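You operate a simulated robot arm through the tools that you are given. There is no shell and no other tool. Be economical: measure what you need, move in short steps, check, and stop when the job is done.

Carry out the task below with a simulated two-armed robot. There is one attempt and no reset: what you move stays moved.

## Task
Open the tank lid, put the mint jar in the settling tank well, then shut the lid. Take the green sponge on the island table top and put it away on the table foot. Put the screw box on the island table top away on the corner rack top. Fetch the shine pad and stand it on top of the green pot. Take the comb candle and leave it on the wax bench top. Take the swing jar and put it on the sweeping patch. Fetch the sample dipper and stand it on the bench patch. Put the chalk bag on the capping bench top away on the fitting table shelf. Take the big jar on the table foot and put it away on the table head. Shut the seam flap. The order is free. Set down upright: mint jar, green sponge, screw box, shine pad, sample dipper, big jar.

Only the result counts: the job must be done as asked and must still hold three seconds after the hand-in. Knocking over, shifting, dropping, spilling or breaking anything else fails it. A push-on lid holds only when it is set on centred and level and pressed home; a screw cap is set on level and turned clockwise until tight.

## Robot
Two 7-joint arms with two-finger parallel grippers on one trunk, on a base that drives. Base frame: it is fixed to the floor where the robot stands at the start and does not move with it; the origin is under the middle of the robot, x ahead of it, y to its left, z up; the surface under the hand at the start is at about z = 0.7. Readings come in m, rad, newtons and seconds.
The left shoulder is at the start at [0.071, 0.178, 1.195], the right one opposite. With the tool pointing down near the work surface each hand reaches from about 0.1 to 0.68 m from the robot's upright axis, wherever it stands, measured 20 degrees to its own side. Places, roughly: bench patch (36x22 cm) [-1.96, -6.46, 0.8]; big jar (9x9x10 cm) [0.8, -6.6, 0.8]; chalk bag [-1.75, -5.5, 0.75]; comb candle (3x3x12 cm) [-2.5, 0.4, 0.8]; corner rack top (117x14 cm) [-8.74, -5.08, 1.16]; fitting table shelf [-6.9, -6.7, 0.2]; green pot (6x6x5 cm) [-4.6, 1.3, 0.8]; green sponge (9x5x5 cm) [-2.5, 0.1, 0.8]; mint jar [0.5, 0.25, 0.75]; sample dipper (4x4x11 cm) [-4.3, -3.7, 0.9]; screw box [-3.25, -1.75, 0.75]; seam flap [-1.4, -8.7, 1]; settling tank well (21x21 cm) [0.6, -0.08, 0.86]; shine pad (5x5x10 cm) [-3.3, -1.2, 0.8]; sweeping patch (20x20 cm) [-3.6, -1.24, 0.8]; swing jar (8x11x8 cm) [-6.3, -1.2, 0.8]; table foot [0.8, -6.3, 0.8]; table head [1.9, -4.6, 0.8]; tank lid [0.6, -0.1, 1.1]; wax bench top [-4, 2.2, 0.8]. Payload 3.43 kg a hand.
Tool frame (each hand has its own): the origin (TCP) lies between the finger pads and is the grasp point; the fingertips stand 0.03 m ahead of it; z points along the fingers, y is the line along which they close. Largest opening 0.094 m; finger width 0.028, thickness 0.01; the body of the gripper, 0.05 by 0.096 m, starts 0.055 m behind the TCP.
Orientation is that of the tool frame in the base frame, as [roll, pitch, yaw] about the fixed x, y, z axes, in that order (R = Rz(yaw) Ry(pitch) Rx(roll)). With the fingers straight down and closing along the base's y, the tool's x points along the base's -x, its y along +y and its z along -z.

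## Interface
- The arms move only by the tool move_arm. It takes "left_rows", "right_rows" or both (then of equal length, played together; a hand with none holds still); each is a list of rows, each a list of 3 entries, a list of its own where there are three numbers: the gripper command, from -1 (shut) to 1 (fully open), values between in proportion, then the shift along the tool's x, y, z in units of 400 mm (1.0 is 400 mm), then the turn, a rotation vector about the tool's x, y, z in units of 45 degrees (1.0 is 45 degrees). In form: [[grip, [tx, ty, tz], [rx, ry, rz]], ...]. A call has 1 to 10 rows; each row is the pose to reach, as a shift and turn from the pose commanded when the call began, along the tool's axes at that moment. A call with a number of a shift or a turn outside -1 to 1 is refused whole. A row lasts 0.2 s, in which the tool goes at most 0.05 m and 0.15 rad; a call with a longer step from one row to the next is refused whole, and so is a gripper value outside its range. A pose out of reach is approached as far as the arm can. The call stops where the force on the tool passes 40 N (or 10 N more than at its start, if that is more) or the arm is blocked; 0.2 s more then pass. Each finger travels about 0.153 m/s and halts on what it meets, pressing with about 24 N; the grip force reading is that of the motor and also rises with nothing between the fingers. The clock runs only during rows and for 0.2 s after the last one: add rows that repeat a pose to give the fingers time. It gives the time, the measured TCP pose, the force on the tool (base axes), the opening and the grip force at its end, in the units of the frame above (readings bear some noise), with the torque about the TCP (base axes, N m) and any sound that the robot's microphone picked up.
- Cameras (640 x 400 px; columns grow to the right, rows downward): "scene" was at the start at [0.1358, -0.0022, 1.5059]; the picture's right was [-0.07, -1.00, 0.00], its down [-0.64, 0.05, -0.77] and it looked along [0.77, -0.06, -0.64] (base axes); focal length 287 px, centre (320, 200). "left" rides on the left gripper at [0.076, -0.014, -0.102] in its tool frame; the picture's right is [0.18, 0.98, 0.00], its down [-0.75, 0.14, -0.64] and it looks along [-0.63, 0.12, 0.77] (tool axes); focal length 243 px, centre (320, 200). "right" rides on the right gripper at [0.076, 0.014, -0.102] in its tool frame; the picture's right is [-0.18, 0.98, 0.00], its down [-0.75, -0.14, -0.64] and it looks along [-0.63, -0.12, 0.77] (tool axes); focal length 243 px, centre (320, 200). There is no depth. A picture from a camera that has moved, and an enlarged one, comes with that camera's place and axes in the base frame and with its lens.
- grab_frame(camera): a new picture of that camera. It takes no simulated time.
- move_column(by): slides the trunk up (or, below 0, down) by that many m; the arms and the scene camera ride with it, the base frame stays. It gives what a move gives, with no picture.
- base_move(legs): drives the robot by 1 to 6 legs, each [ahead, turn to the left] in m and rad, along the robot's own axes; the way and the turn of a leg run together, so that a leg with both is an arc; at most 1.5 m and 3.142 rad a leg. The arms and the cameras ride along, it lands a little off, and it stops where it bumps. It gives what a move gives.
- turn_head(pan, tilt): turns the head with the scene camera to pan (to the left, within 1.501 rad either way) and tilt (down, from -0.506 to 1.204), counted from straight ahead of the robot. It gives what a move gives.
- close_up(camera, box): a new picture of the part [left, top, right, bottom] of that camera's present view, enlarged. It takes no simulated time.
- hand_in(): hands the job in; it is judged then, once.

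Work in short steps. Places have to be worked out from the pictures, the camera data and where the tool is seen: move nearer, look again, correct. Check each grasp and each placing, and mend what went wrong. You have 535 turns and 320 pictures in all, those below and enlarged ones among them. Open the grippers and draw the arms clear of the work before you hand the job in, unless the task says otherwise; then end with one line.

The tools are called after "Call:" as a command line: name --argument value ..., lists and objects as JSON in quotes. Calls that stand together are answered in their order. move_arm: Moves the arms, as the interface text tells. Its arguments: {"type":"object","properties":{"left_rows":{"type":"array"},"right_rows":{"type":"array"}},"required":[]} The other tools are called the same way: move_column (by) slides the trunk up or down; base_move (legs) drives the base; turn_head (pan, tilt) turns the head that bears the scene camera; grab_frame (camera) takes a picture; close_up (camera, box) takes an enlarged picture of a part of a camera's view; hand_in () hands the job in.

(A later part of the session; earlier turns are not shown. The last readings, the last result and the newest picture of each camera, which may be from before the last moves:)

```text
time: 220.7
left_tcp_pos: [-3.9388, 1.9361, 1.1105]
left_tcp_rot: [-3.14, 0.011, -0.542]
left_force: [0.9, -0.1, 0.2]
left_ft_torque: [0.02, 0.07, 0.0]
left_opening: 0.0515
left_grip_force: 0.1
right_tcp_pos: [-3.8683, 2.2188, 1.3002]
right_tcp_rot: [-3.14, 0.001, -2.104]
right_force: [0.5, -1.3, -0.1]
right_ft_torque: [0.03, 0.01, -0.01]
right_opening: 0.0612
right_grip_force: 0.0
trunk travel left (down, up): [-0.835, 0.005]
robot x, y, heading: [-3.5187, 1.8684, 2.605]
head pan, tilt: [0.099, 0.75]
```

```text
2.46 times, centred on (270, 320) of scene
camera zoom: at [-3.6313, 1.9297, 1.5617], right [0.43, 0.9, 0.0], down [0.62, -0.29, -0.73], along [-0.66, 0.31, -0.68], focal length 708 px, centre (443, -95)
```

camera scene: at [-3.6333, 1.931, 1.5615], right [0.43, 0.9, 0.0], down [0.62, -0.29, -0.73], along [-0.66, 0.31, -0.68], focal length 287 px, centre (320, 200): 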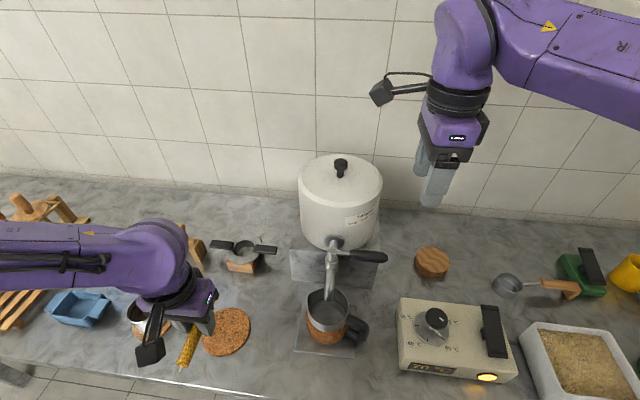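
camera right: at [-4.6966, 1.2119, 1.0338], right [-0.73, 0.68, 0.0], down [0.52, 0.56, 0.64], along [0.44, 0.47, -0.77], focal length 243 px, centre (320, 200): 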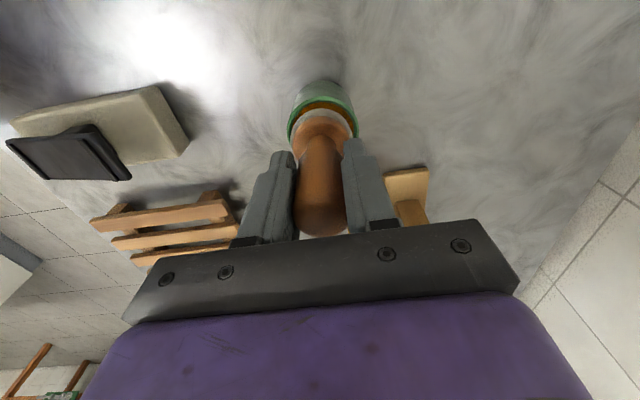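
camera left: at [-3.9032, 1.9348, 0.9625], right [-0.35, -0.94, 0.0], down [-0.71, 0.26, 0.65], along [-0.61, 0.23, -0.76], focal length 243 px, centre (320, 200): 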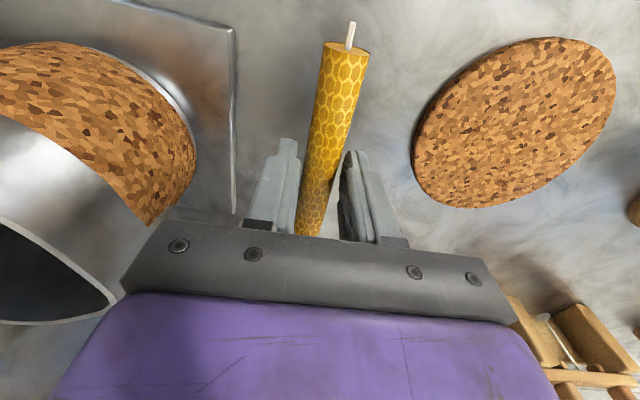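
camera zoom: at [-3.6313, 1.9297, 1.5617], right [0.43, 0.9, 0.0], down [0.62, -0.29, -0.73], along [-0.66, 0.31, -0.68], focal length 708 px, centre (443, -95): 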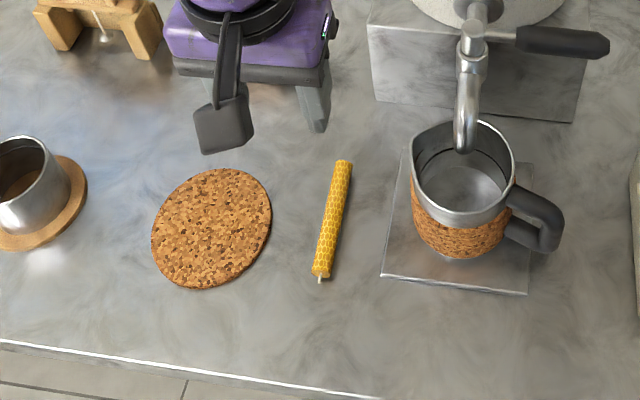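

Candle is placed. Next the swing jar ≈(-6.3,-1.2), further left along the same wall; I back off and drive down the aisle.

Call:
base_move --legs '[[-0.55, 0], [0, 1.549], [1.3, 0], [1.3, 0], [1.28, 0], [0, -1.571]]'

Call:
turn_head --pan 0.1 --tilt 0.55

Call:
grab_frame --camera "scene"

```text
time: 249.9
left_tcp_pos: [-5.4638, -1.6272, 1.1097]
left_tcp_rot: [-3.14, 0.008, -0.588]
left_force: [-0.4, 0.6, 0.0]
left_ft_torque: [-0.03, -0.03, -0.04]
left_opening: 0.0518
left_grip_force: 0.0
right_tcp_pos: [-5.3811, -1.3484, 1.2975]
right_tcp_rot: [-3.14, -0.002, -2.152]
right_force: [0.4, -1.0, -0.8]
right_ft_torque: [0.02, 0.01, -0.01]
right_opening: 0.0611
right_grip_force: 0.1
trunk travel left (down, up): [-0.835, 0.005]
robot x, y, heading: [-5.0432, -1.7153, 2.551]
head pan, tilt: [0.099, 0.75]
```

```text
time: 250.6
left_tcp_pos: [-5.4632, -1.6267, 1.1097]
left_tcp_rot: [-3.14, 0.009, -0.585]
left_force: [0.1, -0.4, -0.6]
left_ft_torque: [0.02, 0.07, -0.02]
left_opening: 0.0514
left_grip_force: 0.0
right_tcp_pos: [-5.3814, -1.3479, 1.2985]
right_tcp_rot: [-3.139, 0.001, -2.152]
right_force: [1.1, -0.2, -0.2]
right_ft_torque: [0.0, -0.04, -0.04]
right_opening: 0.061
right_grip_force: 0.0
trunk travel left (down, up): [-0.835, 0.005]
robot x, y, heading: [-5.0405, -1.7172, 2.556]
head pan, tilt: [0.099, 0.55]
```

```text
215 pictures are left
camera scene: at [-5.164, -1.6436, 1.5787], right [0.47, 0.88, 0.0], down [0.46, -0.24, -0.85], along [-0.75, 0.4, -0.52], focal length 287 px, centre (320, 200)
```

scene: 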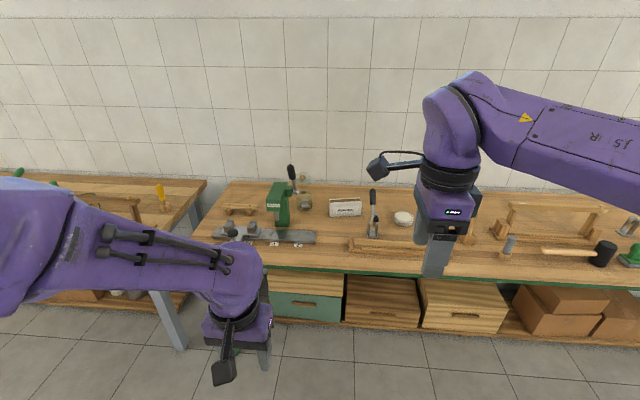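

Call:
close_up --camera "scene" --box '[210, 150, 420, 280]'

```text
3.05 times, centred on (315, 215) of scene
camera zoom: at [-5.164, -1.6436, 1.5787], right [0.47, 0.88, 0.0], down [0.46, -0.24, -0.85], along [-0.75, 0.4, -0.52], focal length 876 px, centre (335, 154)
```

zoom: 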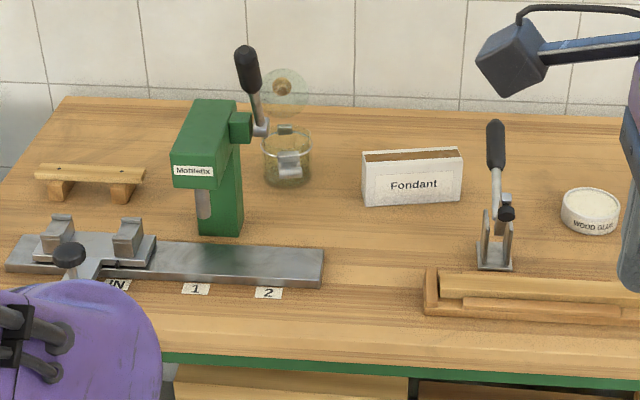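

The swing jar stands (lid swung open) behind the green press's lever. I'll use the right hand turned so its camera clears the lever. First I rotate the right hand back.

Call:
move_arm --right_rows '[[1, [0, 0, 0], [0, 0, -0.18]], [1, [0, 0, 0], [0, 0, -0.36]], [1, [0, 0, 0], [0, 0, -0.54]], [1, [0, 0, 0], [0, 0, -0.72]], [1, [0, 0, 0], [0, 0, -0.9]], [1, [0, 0, 0], [0, 0, -1]]]'

Call:
move_arm --right_rows '[[1, [0, 0, 0], [0, 0, -0.18]], [1, [0, 0, 0], [0, 0, -0.36]], [1, [0, 0, 0], [0, 0, -0.54]], [1, [0, 0, 0], [0, 0, -0.72]], [1, [0, 0, 0], [0, 0, -0.9]], [1, [0, 0, 0], [0, 0, -1]]]'

Call:
move_arm --right_rows '[[1, [0, 0, 0], [0, 0, -0.18]], [1, [0, 0, 0], [0, 0, -0.36]], [1, [0, 0, 0], [0, 0, -0.58]]]'

Call:
base_move --legs '[[0, 1.6], [0.31, 0], [0, -1.573], [0.5, 0]]'

Call:
grab_frame --camera "scene"

```text
time: 252.0
left_tcp_pos: [-5.4642, -1.6261, 1.11]
left_tcp_rot: [-3.139, 0.009, -0.587]
left_force: [-0.5, -0.3, -0.8]
left_ft_torque: [0.01, 0.0, 0.0]
left_opening: 0.0519
left_grip_force: 0.1
right_tcp_pos: [-5.3808, -1.3476, 1.2984]
right_tcp_rot: [-3.141, -0.002, -1.363]
right_force: [0.2, 0.4, -0.4]
right_ft_torque: [0.04, 0.03, 0.02]
right_opening: 0.0942
right_grip_force: 0.0
trunk travel left (down, up): [-0.835, 0.005]
robot x, y, heading: [-5.0386, -1.7157, 2.558]
head pan, tilt: [0.099, 0.55]
```

```text
time: 253.4
left_tcp_pos: [-5.4633, -1.6266, 1.1095]
left_tcp_rot: [-3.14, 0.01, -0.586]
left_force: [-0.7, -0.1, 0.0]
left_ft_torque: [0.0, -0.02, 0.0]
left_opening: 0.0518
left_grip_force: 0.1
right_tcp_pos: [-5.3817, -1.348, 1.2988]
right_tcp_rot: [3.141, -0.002, -0.576]
right_force: [-0.1, 0.0, 0.2]
right_ft_torque: [0.0, -0.03, 0.02]
right_opening: 0.0942
right_grip_force: 0.0
trunk travel left (down, up): [-0.835, 0.005]
robot x, y, heading: [-5.0395, -1.7137, 2.559]
head pan, tilt: [0.099, 0.55]
```

```text
refused: row 3 steps farther than a row can; nothing moved
```

```text
time: 265.8
left_tcp_pos: [-6.06, -1.6442, 1.1094]
left_tcp_rot: [-3.14, 0.01, -0.555]
left_force: [1.0, -0.6, -0.6]
left_ft_torque: [0.04, 0.05, 0.02]
left_opening: 0.0516
left_grip_force: 0.1
right_tcp_pos: [-5.986, -1.3612, 1.3]
right_tcp_rot: [3.141, -0.001, -0.548]
right_force: [0.2, 0.7, -0.3]
right_ft_torque: [-0.02, 0.04, -0.01]
right_opening: 0.0942
right_grip_force: 0.0
trunk travel left (down, up): [-0.835, 0.005]
robot x, y, heading: [-5.6353, -1.7181, 2.589]
head pan, tilt: [0.099, 0.55]
```

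```text
213 pictures are left
camera scene: at [-5.7594, -1.6507, 1.5789], right [0.44, 0.9, 0.0], down [0.47, -0.23, -0.85], along [-0.77, 0.37, -0.52], focal length 287 px, centre (320, 200)
```

scene: 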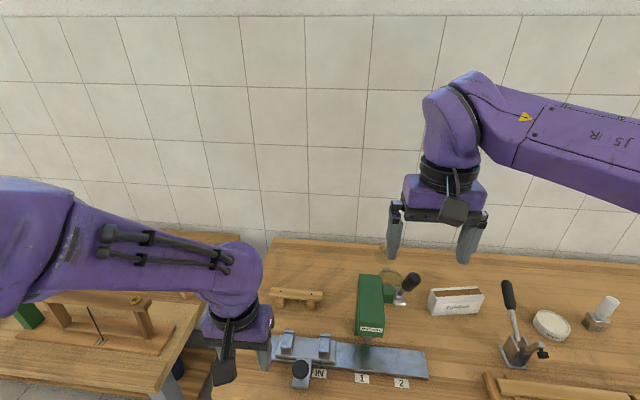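

I drive the last 0.17 m and view the jar from the right wrist camera.

Call:
base_move --legs '[[0.17, 0]]'

Call:
turn_head --pan -0.2 --tilt 0.85

Call:
grab_frame --camera "right"

Call:
grab_frame --camera "scene"

```text
time: 267.2
left_tcp_pos: [-6.2021, -1.5554, 1.11]
left_tcp_rot: [-3.139, 0.01, -0.557]
left_force: [1.0, -0.7, -0.2]
left_ft_torque: [-0.01, 0.04, -0.01]
left_opening: 0.0516
left_grip_force: 0.0
right_tcp_pos: [-6.128, -1.2751, 1.3002]
right_tcp_rot: [3.141, -0.001, -0.548]
right_force: [0.3, -1.2, 0.6]
right_ft_torque: [0.01, 0.01, -0.01]
right_opening: 0.094
right_grip_force: 0.0
trunk travel left (down, up): [-0.835, 0.005]
robot x, y, heading: [-5.7807, -1.6275, 2.589]
head pan, tilt: [0.099, 0.55]
```

```text
time: 268.0
left_tcp_pos: [-6.2052, -1.553, 1.1091]
left_tcp_rot: [-3.14, 0.007, -0.554]
left_force: [0.5, -0.1, -0.3]
left_ft_torque: [0.0, 0.03, -0.04]
left_opening: 0.0515
left_grip_force: 0.0
right_tcp_pos: [-6.1326, -1.2726, 1.2984]
right_tcp_rot: [3.141, -0.003, -0.548]
right_force: [-0.1, 0.2, -0.3]
right_ft_torque: [0.01, -0.01, 0.05]
right_opening: 0.0939
right_grip_force: 0.1
trunk travel left (down, up): [-0.835, 0.005]
robot x, y, heading: [-5.7786, -1.632, 2.589]
head pan, tilt: [-0.201, 0.85]
```

```text
212 pictures are left
camera right: at [-6.0742, -1.3246, 1.4025], right [-0.67, -0.74, 0.0], down [-0.57, 0.51, 0.64], along [-0.48, 0.43, -0.77], focal length 243 px, centre (320, 200)
```

right: 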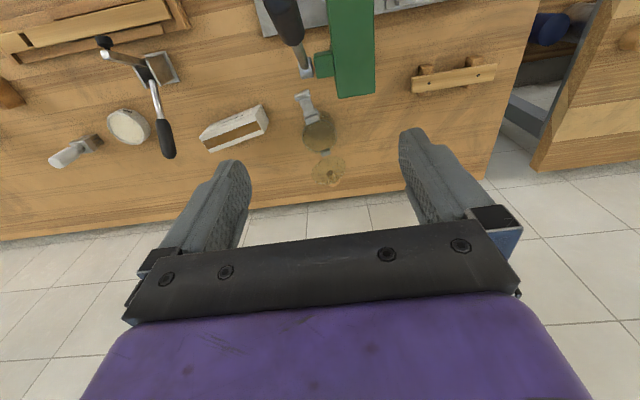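

```text
211 pictures are left
camera scene: at [-5.8816, -1.5464, 1.5532], right [0.68, 0.73, 0.0], down [0.55, -0.51, -0.66], along [-0.48, 0.45, -0.75], focal length 287 px, centre (320, 200)
```

scene: 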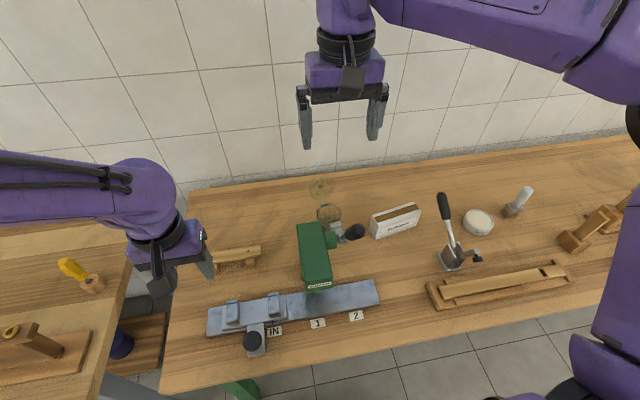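

Call:
close_up --camera "scene" --box '[270, 160, 430, 260]'

Call:
close_up --camera "right" --box '[240, 60, 400, 190]'

```text
4.00 times, centred on (350, 210) of scene
camera zoom: at [-5.8816, -1.5464, 1.5532], right [0.68, 0.73, 0.0], down [0.55, -0.51, -0.66], along [-0.48, 0.45, -0.75], focal length 1150 px, centre (200, 160)
```

zoom: 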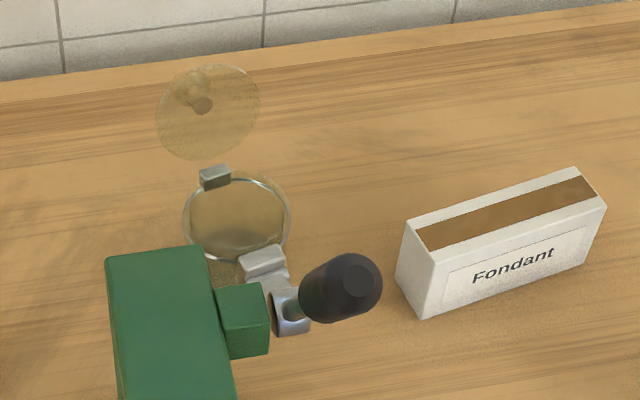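

```text
3.08 times, centred on (320, 125) of right
camera zoom: at [-6.0742, -1.3246, 1.4025], right [-0.67, -0.74, 0.0], down [-0.57, 0.51, 0.64], along [-0.48, 0.43, -0.77], focal length 746 px, centre (320, 431)
```

zoom: 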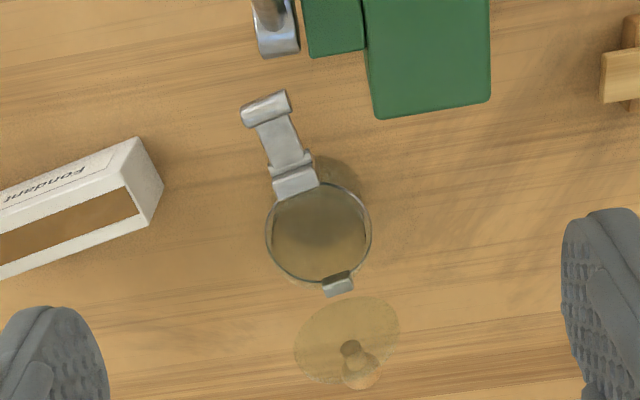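

The jar's rim is at ≈(-6.26,-1.156,0.87), ~8.2 cm wide, its clip pointing at -18°. I align the tool with the clip and move above it.

Call:
move_arm --right_rows '[[1, [-0.1, -0.02, 0], [0, 0, -0.1]], [1, [-0.2, -0.04, 0], [0, 0, -0.2]], [1, [-0.3, -0.06, 0], [0, 0, -0.298]], [1, [-0.4, -0.084, 0.03], [0, 0, -0.298]], [1, [-0.424, -0.084, 0.13], [0, 0, -0.298]], [1, [-0.424, -0.084, 0.24], [0, 0, -0.298]], [1, [-0.424, -0.084, 0.35], [0, 0, -0.298]], [1, [-0.424, -0.084, 0.46], [0, 0, -0.298]], [1, [-0.424, -0.084, 0.57], [0, 0, -0.298]]]'

Call:
grab_frame --camera "right"

Call:
close_up --camera "scene" --box '[240, 90, 440, 250]'

```text
time: 270.0
left_tcp_pos: [-6.2042, -1.5506, 1.1095]
left_tcp_rot: [3.139, 0.006, -0.554]
left_force: [-1.2, 0.1, -0.1]
left_ft_torque: [0.01, 0.02, -0.02]
left_opening: 0.0517
left_grip_force: 0.1
right_tcp_pos: [-6.1412, -1.1627, 1.2226]
right_tcp_rot: [-3.083, 0.146, -0.458]
right_force: [0.0, 0.4, -0.4]
right_ft_torque: [-0.04, 0.01, 0.01]
right_opening: 0.094
right_grip_force: 0.0
right hand out of reach, approached as far as the arm can: row 1, 2, 3, 4, 5, 6, 7, 8, 9
trunk travel left (down, up): [-0.835, 0.005]
robot x, y, heading: [-5.7803, -1.6288, 2.588]
head pan, tilt: [-0.201, 0.85]
```

```text
208 pictures are left
camera right: at [-6.0686, -1.2215, 1.3139], right [-0.6, -0.8, -0.03], down [-0.54, 0.38, 0.75], along [-0.59, 0.47, -0.66], focal length 243 px, centre (320, 200)
```

right: 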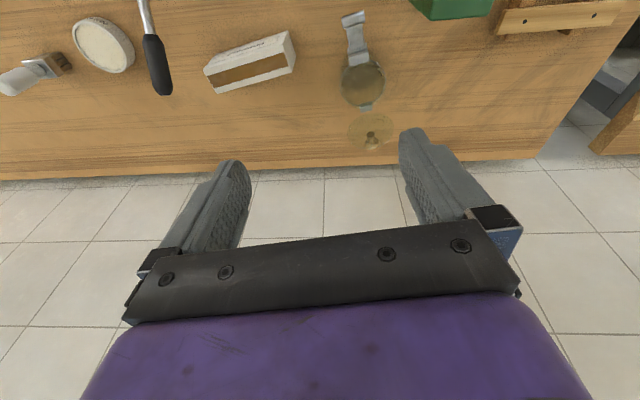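

```text
2.50 times, centred on (340, 170) of scene
camera zoom: at [-5.8795, -1.5427, 1.5532], right [0.68, 0.73, 0.0], down [0.55, -0.52, -0.66], along [-0.48, 0.45, -0.75], focal length 718 px, centre (270, 275)
```

zoom: 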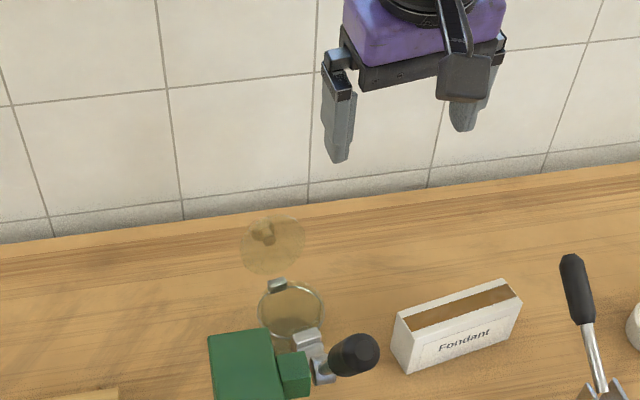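

Out of reach by a few cm at that height. I drive 5 cm closer and level the tool before descending.

Call:
base_move --legs '[[0.05, 0]]'

Call:
move_arm --right_rows '[[1, [0.03, 0, 0.05], [-0.037, 0.09, -0.09]], [1, [0.05, 0, 0.1], [-0.0745, 0.185, -0.1]]]'

```text
time: 271.0
left_tcp_pos: [-6.2373, -1.5335, 1.1148]
left_tcp_rot: [-3.139, 0.021, -0.555]
left_force: [0.4, -1.8, -0.2]
left_ft_torque: [0.06, 0.06, -0.02]
left_opening: 0.0516
left_grip_force: 0.0
right_tcp_pos: [-6.1737, -1.1471, 1.2323]
right_tcp_rot: [-3.077, 0.162, -0.458]
right_force: [1.3, -0.2, 1.0]
right_ft_torque: [0.03, 0.03, 0.0]
right_opening: 0.0939
right_grip_force: 0.2
trunk travel left (down, up): [-0.835, 0.005]
robot x, y, heading: [-5.8231, -1.5997, 2.587]
head pan, tilt: [-0.201, 0.85]
```

```text
time: 271.6
left_tcp_pos: [-6.2439, -1.5316, 1.1119]
left_tcp_rot: [-3.139, 0.015, -0.554]
left_force: [0.8, -1.2, 1.2]
left_ft_torque: [0.07, 0.03, 0.02]
left_opening: 0.0518
left_grip_force: 0.0
right_tcp_pos: [-6.1316, -1.2186, 1.2048]
right_tcp_rot: [-3.118, -0.007, -0.335]
right_force: [1.4, -0.4, 0.7]
right_ft_torque: [0.06, 0.04, -0.01]
right_opening: 0.0941
right_grip_force: 0.1
right hand out of reach, approached as far as the arm can: row 1, 2
trunk travel left (down, up): [-0.835, 0.005]
robot x, y, heading: [-5.8227, -1.6041, 2.589]
head pan, tilt: [-0.201, 0.85]
```

I first back off 2 cm (the base seems to press the bench), then route the hand to the right of the jar and lower it there.

Call:
base_move --legs '[[-0.02, 0]]'

Call:
move_arm --right_rows '[[1, [0, -0.1, 0], [0, 0, 0]], [1, [0, -0.2, 0], [0, 0, 0]], [1, [0, -0.3, 0], [0, 0, 0]], [1, [0, -0.385, 0.05], [0, 0, 0]], [1, [0, -0.385, 0.16], [0, 0, 0]], [1, [0, -0.385, 0.27], [0, 0, 0]], [1, [0, -0.385, 0.38], [0, 0, 0]], [1, [0, -0.385, 0.49], [0, 0, 0]]]'

Call:
grab_frame --camera "scene"

```text
time: 272.4
left_tcp_pos: [-6.2336, -1.5355, 1.1082]
left_tcp_rot: [-3.139, 0.006, -0.552]
left_force: [-0.4, -0.9, -0.4]
left_ft_torque: [-0.03, -0.05, -0.02]
left_opening: 0.0515
left_grip_force: 0.0
right_tcp_pos: [-6.123, -1.2233, 1.1979]
right_tcp_rot: [-3.121, -0.016, -0.334]
right_force: [0.5, 1.2, -0.1]
right_ft_torque: [-0.02, -0.04, 0.0]
right_opening: 0.094
right_grip_force: 0.0
trunk travel left (down, up): [-0.835, 0.005]
robot x, y, heading: [-5.8049, -1.614, 2.589]
head pan, tilt: [-0.201, 0.85]
```

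```text
time: 274.1
left_tcp_pos: [-6.2298, -1.538, 1.1111]
left_tcp_rot: [-3.139, 0.012, -0.556]
left_force: [0.5, -0.1, -0.4]
left_ft_torque: [0.0, -0.04, 0.03]
left_opening: 0.0516
left_grip_force: 0.0
right_tcp_pos: [-6.0693, -1.1087, 1.0844]
right_tcp_rot: [-3.015, 0.004, -0.354]
right_force: [-0.3, 0.0, 0.8]
right_ft_torque: [-0.03, 0.01, -0.02]
right_opening: 0.0939
right_grip_force: 0.1
right hand out of reach, approached as far as the arm can: row 1, 2, 3, 4, 5, 6, 7, 8
trunk travel left (down, up): [-0.835, 0.005]
robot x, y, heading: [-5.8094, -1.6157, 2.591]
head pan, tilt: [-0.201, 0.85]
```

```text
206 pictures are left
camera scene: at [-5.9069, -1.53, 1.5533], right [0.68, 0.73, 0.0], down [0.55, -0.51, -0.66], along [-0.48, 0.45, -0.75], focal length 287 px, centre (320, 200)
```

scene: 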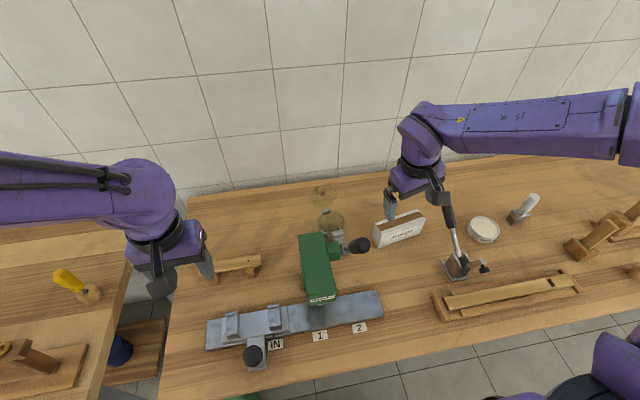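

The counter-clockwise yaw is awkward for this arm; the body is round, so I return to the standard yaw (fingers left/right) and level the tool.

Call:
move_arm --right_rows '[[1, [0, 0, 0], [-0.08, 0, 0.13]], [1, [0, 0, 0], [-0.16, 0, 0.28]], [1, [-0.03, 0, 0.0], [-0.16, 0, 0.3]]]'

```text
time: 274.9
left_tcp_pos: [-6.2306, -1.5401, 1.1098]
left_tcp_rot: [-3.138, 0.008, -0.554]
left_force: [-0.2, 0.1, -0.7]
left_ft_torque: [-0.01, -0.05, -0.03]
left_opening: 0.0517
left_grip_force: 0.1
right_tcp_pos: [-6.0833, -1.1039, 1.0836]
right_tcp_rot: [3.141, 0.017, -0.587]
right_force: [-0.7, -0.1, 0.1]
right_ft_torque: [-0.02, 0.0, 0.05]
right_opening: 0.0943
right_grip_force: 0.0
trunk travel left (down, up): [-0.835, 0.005]
robot x, y, heading: [-5.8069, -1.6168, 2.588]
head pan, tilt: [-0.201, 0.85]
```

Level and at a natural yaw now. I go forward first, then left to above the jar at z≈1.0.

Call:
move_arm --right_rows '[[1, [-0.1, 0, 0], [0, 0, 0]], [1, [-0.2, 0, 0.05], [0, 0, 0]], [1, [-0.2965, 0, 0.1], [0, 0, 0]], [1, [-0.2965, 0.1, 0.15], [0, 0, 0]], [1, [-0.2965, 0.2, 0.2], [0, 0, 0]], [1, [-0.2965, 0.3, 0.2], [0, 0, 0]], [1, [-0.2965, 0.353, 0.2], [0, 0, 0]]]'

Call:
grab_frame --camera "right"

Call:
close_up --camera "scene" --box '[240, 90, 440, 250]'

```text
time: 276.6
left_tcp_pos: [-6.2293, -1.5389, 1.1109]
left_tcp_rot: [-3.139, 0.011, -0.555]
left_force: [0.4, -0.7, 0.3]
left_ft_torque: [-0.01, 0.0, 0.01]
left_opening: 0.0518
left_grip_force: 0.1
right_tcp_pos: [-6.2573, -1.1547, 1.0078]
right_tcp_rot: [3.139, 0.019, -0.59]
right_force: [0.1, -0.1, 1.1]
right_ft_torque: [-0.02, -0.01, 0.01]
right_opening: 0.0941
right_grip_force: 0.0
right hand out of reach, approached as far as the arm can: row 2, 3, 4
trunk travel left (down, up): [-0.835, 0.005]
robot x, y, heading: [-5.8099, -1.6129, 2.593]
head pan, tilt: [-0.201, 0.85]
```

```text
205 pictures are left
camera right: at [-6.2007, -1.2094, 1.1094], right [-0.7, -0.71, 0.0], down [-0.54, 0.53, 0.66], along [-0.47, 0.46, -0.76], focal length 243 px, centre (320, 200)
```

right: 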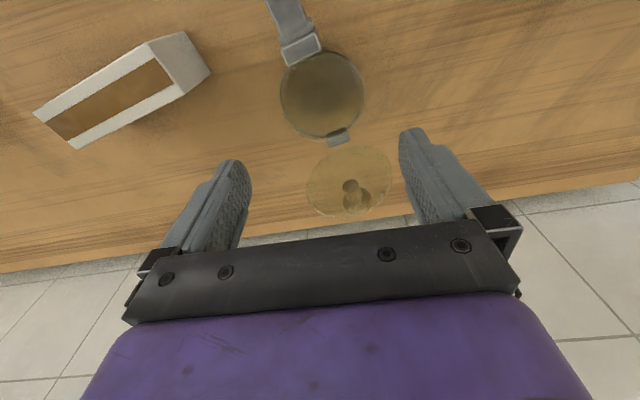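

```text
2.50 times, centred on (340, 170) of scene
camera zoom: at [-5.9056, -1.5309, 1.5534], right [0.68, 0.73, 0.0], down [0.55, -0.51, -0.66], along [-0.48, 0.45, -0.75], focal length 718 px, centre (270, 275)
```

zoom: 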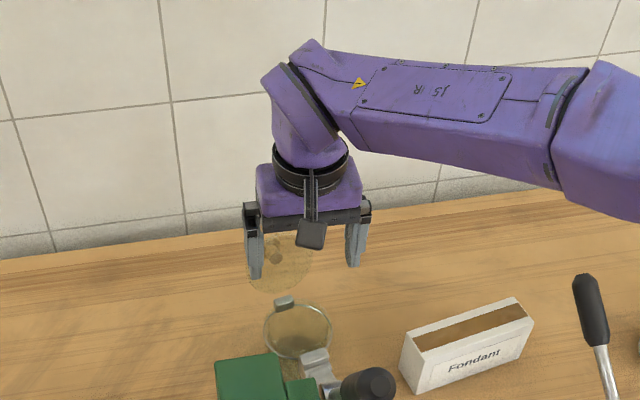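

Very well aligned (rim at (322,97) vs expected (320,102)). I descend to z≈0.92 and check finger clearance.

Call:
move_arm --right_rows '[[1, [0.012, 0.004, 0.08], [0, 0, 0]], [1, [0.014, 0.004, 0.15], [0, 0, 0]], [1, [0.014, 0.004, 0.21], [0, 0, 0]]]'

Call:
grab_frame --camera "right"

```text
time: 277.4
left_tcp_pos: [-6.2299, -1.5377, 1.11]
left_tcp_rot: [-3.14, 0.009, -0.553]
left_force: [0.9, 0.4, 0.5]
left_ft_torque: [0.0, 0.06, 0.0]
left_opening: 0.0517
left_grip_force: 0.0
right_tcp_pos: [-6.2586, -1.1556, 0.9201]
right_tcp_rot: [3.14, 0.016, -0.587]
right_force: [-0.1, 0.3, -0.2]
right_ft_torque: [0.02, -0.01, 0.02]
right_opening: 0.0939
right_grip_force: 0.0
trunk travel left (down, up): [-0.835, 0.005]
robot x, y, heading: [-5.8067, -1.6137, 2.585]
head pan, tilt: [-0.201, 0.85]
```

```text
203 pictures are left
camera right: at [-6.2028, -1.211, 1.0233], right [-0.7, -0.72, 0.0], down [-0.54, 0.53, 0.65], along [-0.47, 0.46, -0.76], focal length 243 px, centre (320, 200)
```

right: 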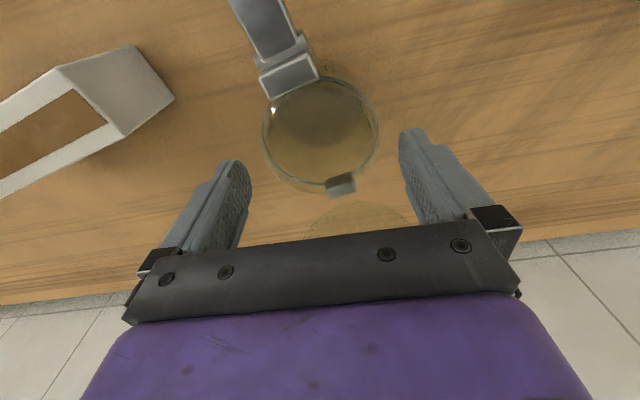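

Centred laterally; shift 8 mm toward tool x and descend slowly to z≈0.852.

Call:
move_arm --right_rows '[[1, [0.02, 0, 0.04], [0, 0, 0]], [1, [0.02, 0, 0.09], [0, 0, 0]], [1, [0.02, 0, 0.13], [0, 0, 0]], [1, [0.02, 0, 0.17], [0, 0, 0]]]'

Call:
grab_frame --camera "right"

```text
time: 278.4
left_tcp_pos: [-6.2303, -1.5375, 1.1103]
left_tcp_rot: [-3.139, 0.011, -0.553]
left_force: [0.0, 0.0, 0.0]
left_ft_torque: [-0.01, 0.01, -0.01]
left_opening: 0.052
left_grip_force: 0.1
right_tcp_pos: [-6.2517, -1.1608, 0.8546]
right_tcp_rot: [3.139, 0.017, -0.588]
right_force: [0.2, 0.2, 0.0]
right_ft_torque: [-0.03, -0.01, 0.0]
right_opening: 0.0938
right_grip_force: 0.1
trunk travel left (down, up): [-0.835, 0.005]
robot x, y, heading: [-5.8111, -1.6132, 2.587]
head pan, tilt: [-0.201, 0.85]
```

```text
202 pictures are left
camera right: at [-6.196, -1.2148, 0.9564], right [-0.7, -0.72, 0.0], down [-0.54, 0.53, 0.66], along [-0.47, 0.46, -0.76], focal length 243 px, centre (320, 200)
```

right: 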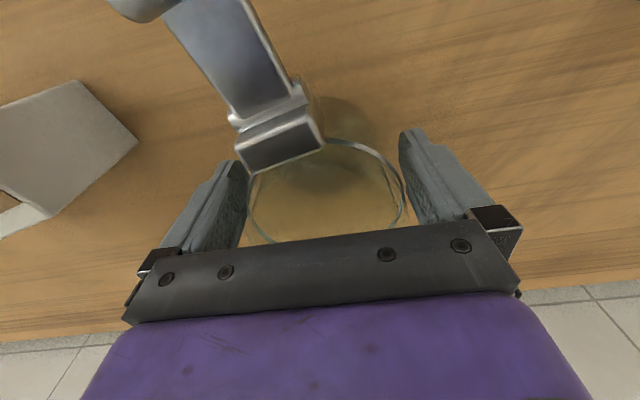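

Fingers straddle the jar. I close.

Call:
move_arm --right_rows '[[0.7, [0, 0, 0], [0, 0, 0]], [0.3, [0, 0, 0], [0, 0, 0]], [0, [0, 0, 0], [0, 0, 0]], [-0.5, [0, 0, 0], [0, 0, 0]], [-1, [0, 0, 0], [0, 0, 0]]]'

Call:
move_arm --right_rows '[[-1, [0, 0, -0.05], [0, 0, 0]], [-1, [0, 0, -0.12], [0, 0, 0]], [-1, [0, 0, -0.2], [0, 0, 0]], [-1, [0, 0, -0.28], [0, 0, 0]]]'

Call:
grab_frame --camera "right"

Call:
close_up --camera "scene" --box '[240, 90, 440, 250]'

```text
time: 279.6
left_tcp_pos: [-6.2291, -1.5373, 1.11]
left_tcp_rot: [3.141, 0.01, -0.552]
left_force: [0.3, 0.5, 0.0]
left_ft_torque: [-0.04, 0.0, 0.0]
left_opening: 0.0514
left_grip_force: 0.0
right_tcp_pos: [-6.2535, -1.1597, 0.8546]
right_tcp_rot: [3.142, 0.017, -0.588]
right_force: [-0.3, -1.5, -0.1]
right_ft_torque: [0.04, -0.13, -0.01]
right_opening: 0.076
right_grip_force: 23.8
trunk travel left (down, up): [-0.835, 0.005]
robot x, y, heading: [-5.8051, -1.6122, 2.59]
head pan, tilt: [-0.201, 0.85]
```

```text
time: 280.6
left_tcp_pos: [-6.2293, -1.5386, 1.1105]
left_tcp_rot: [-3.14, 0.01, -0.554]
left_force: [-0.2, -0.3, 0.4]
left_ft_torque: [0.0, -0.02, 0.0]
left_opening: 0.0515
left_grip_force: 0.1
right_tcp_pos: [-6.2504, -1.1608, 0.9645]
right_tcp_rot: [3.141, 0.019, -0.588]
right_force: [-0.5, 0.4, -3.7]
right_ft_torque: [-0.01, -0.01, 0.0]
right_opening: 0.0756
right_grip_force: 24.7
trunk travel left (down, up): [-0.835, 0.005]
robot x, y, heading: [-5.8096, -1.6148, 2.587]
head pan, tilt: [-0.201, 0.85]
```

```text
201 pictures are left
camera right: at [-6.1932, -1.2175, 1.0684], right [-0.7, -0.72, 0.0], down [-0.54, 0.53, 0.65], along [-0.47, 0.46, -0.76], focal length 243 px, centre (320, 200)
```

right: 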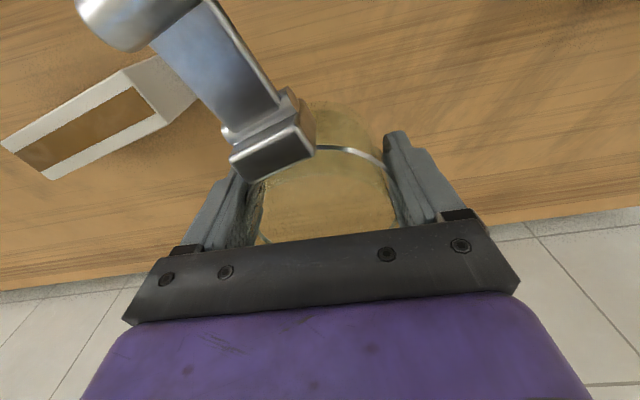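

```text
2.50 times, centred on (340, 170) of scene
camera zoom: at [-5.9068, -1.5307, 1.5533], right [0.68, 0.73, 0.0], down [0.55, -0.51, -0.66], along [-0.48, 0.45, -0.75], focal length 718 px, centre (270, 275)
```

zoom: 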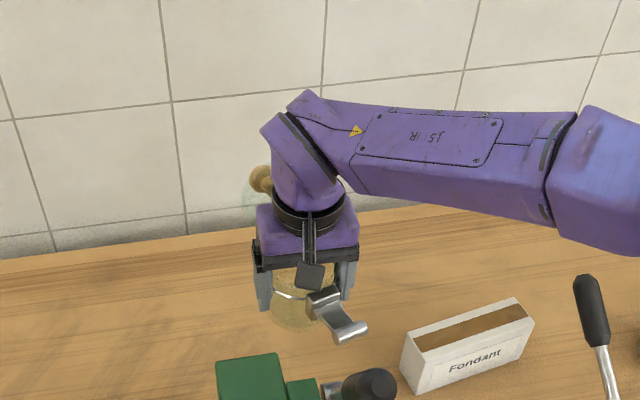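

Jar held. I raise it while moving slightly right and back to clear the lever.

Call:
move_arm --right_rows '[[-1, [0, 0, -0.1], [0, 0, 0]], [-1, [0, -0.05, -0.2], [0, 0, 0]], [-1, [0.02, -0.12, -0.28], [0, 0, 0]], [-1, [0.06, -0.2, -0.36], [0, 0, 0]], [-1, [0.12, -0.26, -0.44], [0, 0, 0]], [-1, [0.2, -0.3, -0.52], [0, 0, 0]], [-1, [0.28, -0.3, -0.6], [0, 0, 0]]]'

Call:
grab_frame --camera "scene"

```text
time: 282.1
left_tcp_pos: [-6.2288, -1.5392, 1.1103]
left_tcp_rot: [-3.14, 0.013, -0.553]
left_force: [0.0, -0.4, -1.0]
left_ft_torque: [0.01, 0.0, -0.01]
left_opening: 0.0518
left_grip_force: 0.0
right_tcp_pos: [-6.0838, -1.1268, 1.2036]
right_tcp_rot: [3.14, 0.019, -0.588]
right_force: [0.2, -0.2, -4.0]
right_ft_torque: [-0.02, -0.03, -0.05]
right_opening: 0.0756
right_grip_force: 24.6
trunk travel left (down, up): [-0.835, 0.005]
robot x, y, heading: [-5.8056, -1.6122, 2.59]
head pan, tilt: [-0.201, 0.85]
```

```text
199 pictures are left
camera scene: at [-5.9052, -1.5317, 1.5534], right [0.68, 0.73, 0.0], down [0.55, -0.51, -0.66], along [-0.48, 0.45, -0.75], focal length 287 px, centre (320, 200)
```

scene: 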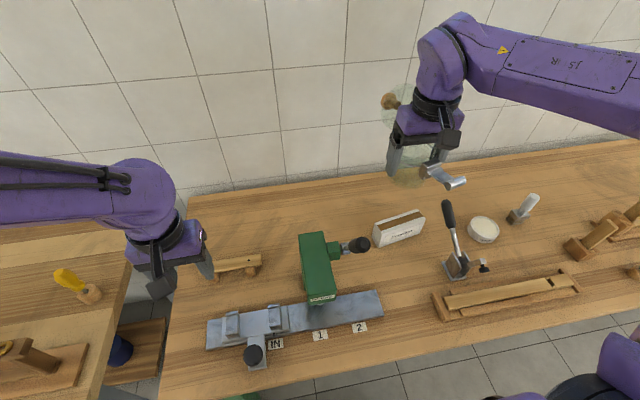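

Jar clear of everything. I back off and drive to the island's sweeping patch side.

Call:
base_move --legs '[[-0.6, 0], [0, -1.571], [1.63, 0], [0, -1.578], [0.25, 0]]'

Call:
turn_head --pan -0.1 --tilt 0.75

Call:
grab_frame --camera "scene"

```text
refused: 1.63 is not a number from -1.5 to 1.5
```

```text
time: 282.8
left_tcp_pos: [-6.2296, -1.5379, 1.1104]
left_tcp_rot: [-3.14, 0.009, -0.554]
left_force: [-0.1, 0.6, -0.1]
left_ft_torque: [-0.02, 0.04, -0.01]
left_opening: 0.0517
left_grip_force: 0.0
right_tcp_pos: [-6.0847, -1.1256, 1.2026]
right_tcp_rot: [3.14, 0.018, -0.588]
right_force: [-0.6, 0.5, -4.1]
right_ft_torque: [-0.03, -0.03, 0.02]
right_opening: 0.0753
right_grip_force: 24.0
trunk travel left (down, up): [-0.835, 0.005]
robot x, y, heading: [-5.8068, -1.6136, 2.59]
head pan, tilt: [-0.099, 0.75]
```

```text
198 pictures are left
camera scene: at [-5.9157, -1.5337, 1.5613], right [0.61, 0.79, 0.0], down [0.54, -0.41, -0.73], along [-0.58, 0.44, -0.68], focal length 287 px, centre (320, 200)
```

scene: 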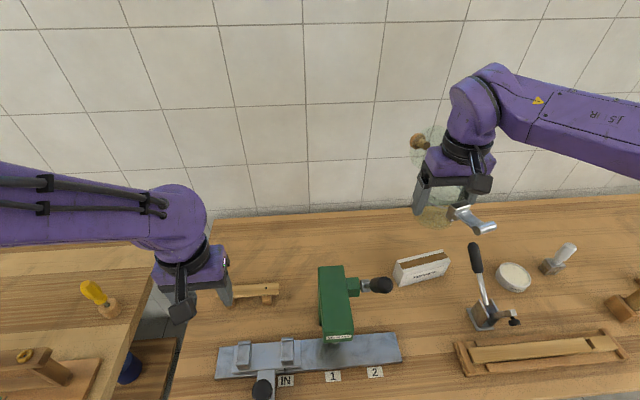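

I split the long leg.

Call:
base_move --legs '[[-0.6, 0], [0, -1.571], [0.8, 0], [0.83, 0], [0, -1.578], [0.25, 0]]'

Call:
grab_frame --camera "scene"

```text
time: 303.4
left_tcp_pos: [-3.7541, -0.8182, 1.1108]
left_tcp_rot: [-3.138, 0.01, 2.525]
left_force: [0.6, -0.5, 0.8]
left_ft_torque: [-0.01, -0.06, -0.03]
left_opening: 0.0515
left_grip_force: 0.0
right_tcp_pos: [-3.9232, -1.2207, 1.2021]
right_tcp_rot: [3.139, 0.019, 2.49]
right_force: [-0.8, 0.2, -3.2]
right_ft_torque: [0.02, 0.04, 0.02]
right_opening: 0.0751
right_grip_force: 24.1
trunk travel left (down, up): [-0.835, 0.005]
robot x, y, heading: [-4.1682, -0.7202, -0.616]
head pan, tilt: [-0.099, 0.75]
```

```text
197 pictures are left
camera scene: at [-4.0666, -0.7974, 1.5615], right [-0.66, -0.76, 0.0], down [-0.51, 0.45, -0.73], along [0.55, -0.48, -0.68], focal length 287 px, centre (320, 200)
```

scene: 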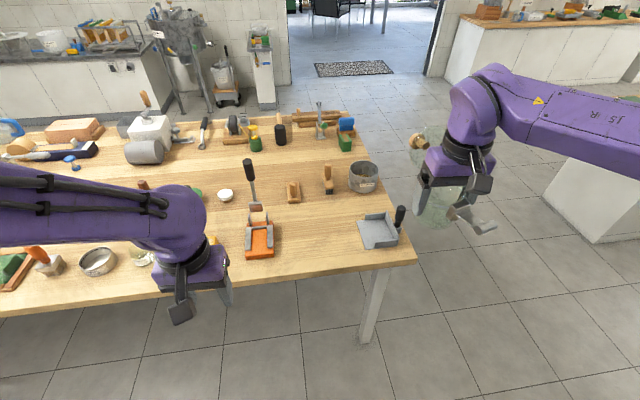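

The patch is the empty spot between the orange tool and dustpan. I square up and drive 0.35 m in.

Call:
base_move --legs '[[0, 0.057], [0.35, 0]]'

Call:
turn_head --pan -0.2 --tilt 0.95

Call:
grab_frame --camera "scene"

```text
time: 306.1
left_tcp_pos: [-3.4518, -0.9824, 1.1113]
left_tcp_rot: [-3.139, 0.01, 2.576]
left_force: [-1.0, -0.1, -0.3]
left_ft_torque: [-0.02, -0.01, 0.0]
left_opening: 0.0515
left_grip_force: 0.1
right_tcp_pos: [-3.6026, -1.3936, 1.2027]
right_tcp_rot: [3.141, 0.02, 2.544]
right_force: [-0.3, -0.4, -4.4]
right_ft_torque: [0.06, 0.02, -0.01]
right_opening: 0.075
right_grip_force: 24.1
trunk travel left (down, up): [-0.835, 0.005]
robot x, y, heading: [-3.8738, -0.9052, -0.562]
head pan, tilt: [-0.099, 0.75]
```

```text
time: 306.8
left_tcp_pos: [-3.4514, -0.9829, 1.1088]
left_tcp_rot: [-3.14, 0.01, 2.575]
left_force: [0.2, 0.4, 0.2]
left_ft_torque: [-0.02, 0.0, 0.0]
left_opening: 0.0518
left_grip_force: 0.1
right_tcp_pos: [-3.6007, -1.3966, 1.201]
right_tcp_rot: [3.14, 0.015, 2.542]
right_force: [0.4, 0.6, -4.2]
right_ft_torque: [0.01, 0.02, -0.02]
right_opening: 0.0752
right_grip_force: 24.3
trunk travel left (down, up): [-0.835, 0.005]
robot x, y, heading: [-3.8769, -0.9032, -0.566]
head pan, tilt: [-0.201, 0.949]
```

```text
196 pictures are left
camera scene: at [-3.777, -0.9787, 1.5457], right [-0.69, -0.72, 0.0], down [-0.59, 0.56, -0.58], along [0.42, -0.4, -0.81], focal length 287 px, centre (320, 200)
```

scene: 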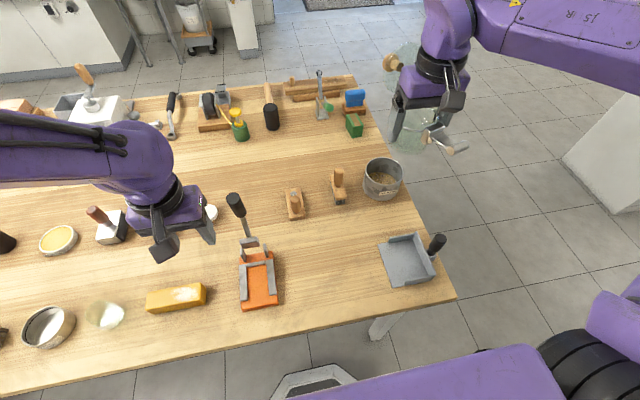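

I move the jar over the patch centre (-3.6,-1.245) and lower to 0.9.

Call:
move_arm --right_rows '[[-1, [0.06, 0.08, 0], [0, 0, 0]], [-1, [0.12, 0.17, 0], [0, 0, 0]], [-1, [0.17, 0.25, 0.02], [0, 0, 0]], [-1, [0.214, 0.314, 0.08], [0, 0, 0]], [-1, [0.214, 0.314, 0.2], [0, 0, 0]], [-1, [0.214, 0.314, 0.32], [0, 0, 0]], [-1, [0.214, 0.314, 0.44], [0, 0, 0]], [-1, [0.214, 0.314, 0.56], [0, 0, 0]], [-1, [0.214, 0.314, 0.66], [0, 0, 0]], [-1, [0.214, 0.314, 0.75], [0, 0, 0]]]'

Call:
close_up --camera "scene" --box '[220, 140, 460, 330]'

```text
time: 309.0
left_tcp_pos: [-3.4515, -0.9829, 1.1105]
left_tcp_rot: [-3.141, 0.009, 2.577]
left_force: [0.6, -0.7, -0.3]
left_ft_torque: [-0.01, -0.02, 0.03]
left_opening: 0.0517
left_grip_force: 0.0
right_tcp_pos: [-3.5985, -1.2438, 0.8987]
right_tcp_rot: [3.141, 0.016, 2.543]
right_force: [-0.5, 0.1, -4.6]
right_ft_torque: [0.04, 0.05, 0.01]
right_opening: 0.075
right_grip_force: 24.5
trunk travel left (down, up): [-0.835, 0.005]
robot x, y, heading: [-3.8754, -0.9025, -0.559]
head pan, tilt: [-0.201, 0.949]
```

```text
2.11 times, centred on (340, 235) of scene
camera zoom: at [-3.7768, -0.9783, 1.5457], right [-0.69, -0.72, 0.0], down [-0.59, 0.56, -0.58], along [0.42, -0.4, -0.81], focal length 605 px, centre (278, 126)
```

zoom: 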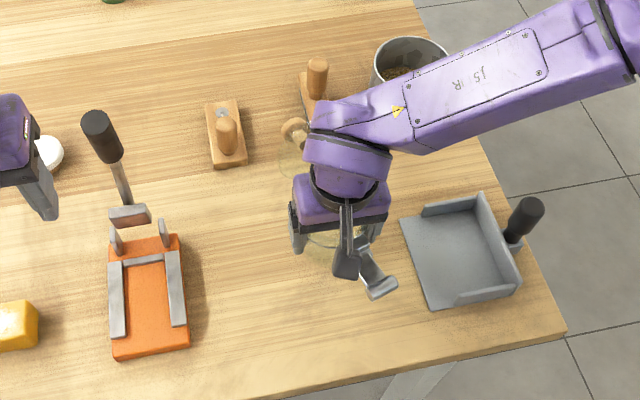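

Good spot. I lower to contact.

Call:
move_arm --right_rows '[[-1, [0, 0, 0.05], [0, 0, 0]], [-1, [0, 0, 0.085], [0, 0, 0]], [-1, [0, 0, 0.1], [0, 0, 0]], [-1, [0, 0, 0.108], [0, 0, 0]], [-1, [0, 0, 0.115], [0, 0, 0]]]'

```text
time: 310.2
left_tcp_pos: [-3.4518, -0.9828, 1.11]
left_tcp_rot: [-3.14, 0.009, 2.576]
left_force: [0.2, -0.9, 0.1]
left_ft_torque: [0.01, 0.01, 0.02]
left_opening: 0.0517
left_grip_force: 0.0
right_tcp_pos: [-3.5956, -1.2464, 0.855]
right_tcp_rot: [3.141, 0.018, 2.544]
right_force: [-0.3, 0.5, -4.0]
right_ft_torque: [0.06, 0.05, 0.0]
right_opening: 0.0749
right_grip_force: 24.6
trunk travel left (down, up): [-0.835, 0.005]
robot x, y, heading: [-3.871, -0.9024, -0.565]
head pan, tilt: [-0.201, 0.949]
```

Call:
move_arm --right_rows '[[-1, [0, 0, 0.006], [0, 0, 0]], [-1, [0, 0, 0.012], [0, 0, 0]], [-1, [0, 0, 0.018], [0, 0, 0]], [-1, [0, 0, 0.024], [0, 0, 0]]]'

```text
time: 311.2
left_tcp_pos: [-3.4528, -0.9817, 1.1115]
left_tcp_rot: [-3.139, 0.012, 2.577]
left_force: [0.5, -0.1, 0.7]
left_ft_torque: [0.01, 0.0, 0.0]
left_opening: 0.0515
left_grip_force: 0.0
right_tcp_pos: [-3.5961, -1.2437, 0.8464]
right_tcp_rot: [3.14, 0.02, 2.543]
right_force: [0.2, 1.4, 15.7]
right_ft_torque: [-0.2, -0.02, -0.12]
right_opening: 0.0746
right_grip_force: 23.6
trunk travel left (down, up): [-0.835, 0.005]
robot x, y, heading: [-3.8748, -0.9001, -0.566]
head pan, tilt: [-0.201, 0.949]
```

Contact. I release and rise straight up.

Call:
move_arm --right_rows '[[-0.2, [0, 0, -0.003], [0, 0, 0]], [0.5, [0, 0, -0.003], [0, 0, 0]], [1, [0, 0, -0.003], [0, 0, 0]], [1, [0, 0, -0.003], [0, 0, 0]], [1, [0, 0, -0.08], [0, 0, 0]], [1, [0, 0, -0.18], [0, 0, 0]], [1, [0, 0, -0.3], [0, 0, 0]], [1, [0, 0, -0.42], [0, 0, 0]], [1, [0, 0, -0.54], [0, 0, 0]], [1, [0, 0, -0.66], [0, 0, 0]]]'

Call:
grab_frame --camera "right"

```text
time: 313.4
left_tcp_pos: [-3.4512, -0.9827, 1.1101]
left_tcp_rot: [-3.14, 0.01, 2.577]
left_force: [0.7, 0.9, 0.4]
left_ft_torque: [0.0, -0.01, 0.01]
left_opening: 0.0517
left_grip_force: 0.0
right_tcp_pos: [-3.6012, -1.2424, 1.1085]
right_tcp_rot: [3.141, 0.018, 2.543]
right_force: [0.4, -0.5, -0.4]
right_ft_torque: [0.01, -0.04, -0.03]
right_opening: 0.0938
right_grip_force: 0.1
trunk travel left (down, up): [-0.835, 0.005]
robot x, y, heading: [-3.8737, -0.9061, -0.566]
head pan, tilt: [-0.201, 0.949]
```

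```text
194 pictures are left
camera right: at [-3.6575, -1.1865, 1.2103], right [0.71, 0.71, 0.0], down [0.53, -0.54, 0.65], along [0.47, -0.46, -0.76], focal length 243 px, centre (320, 200)
```

right: 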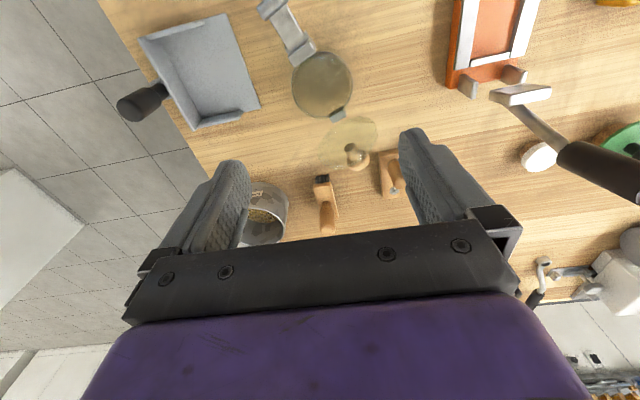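

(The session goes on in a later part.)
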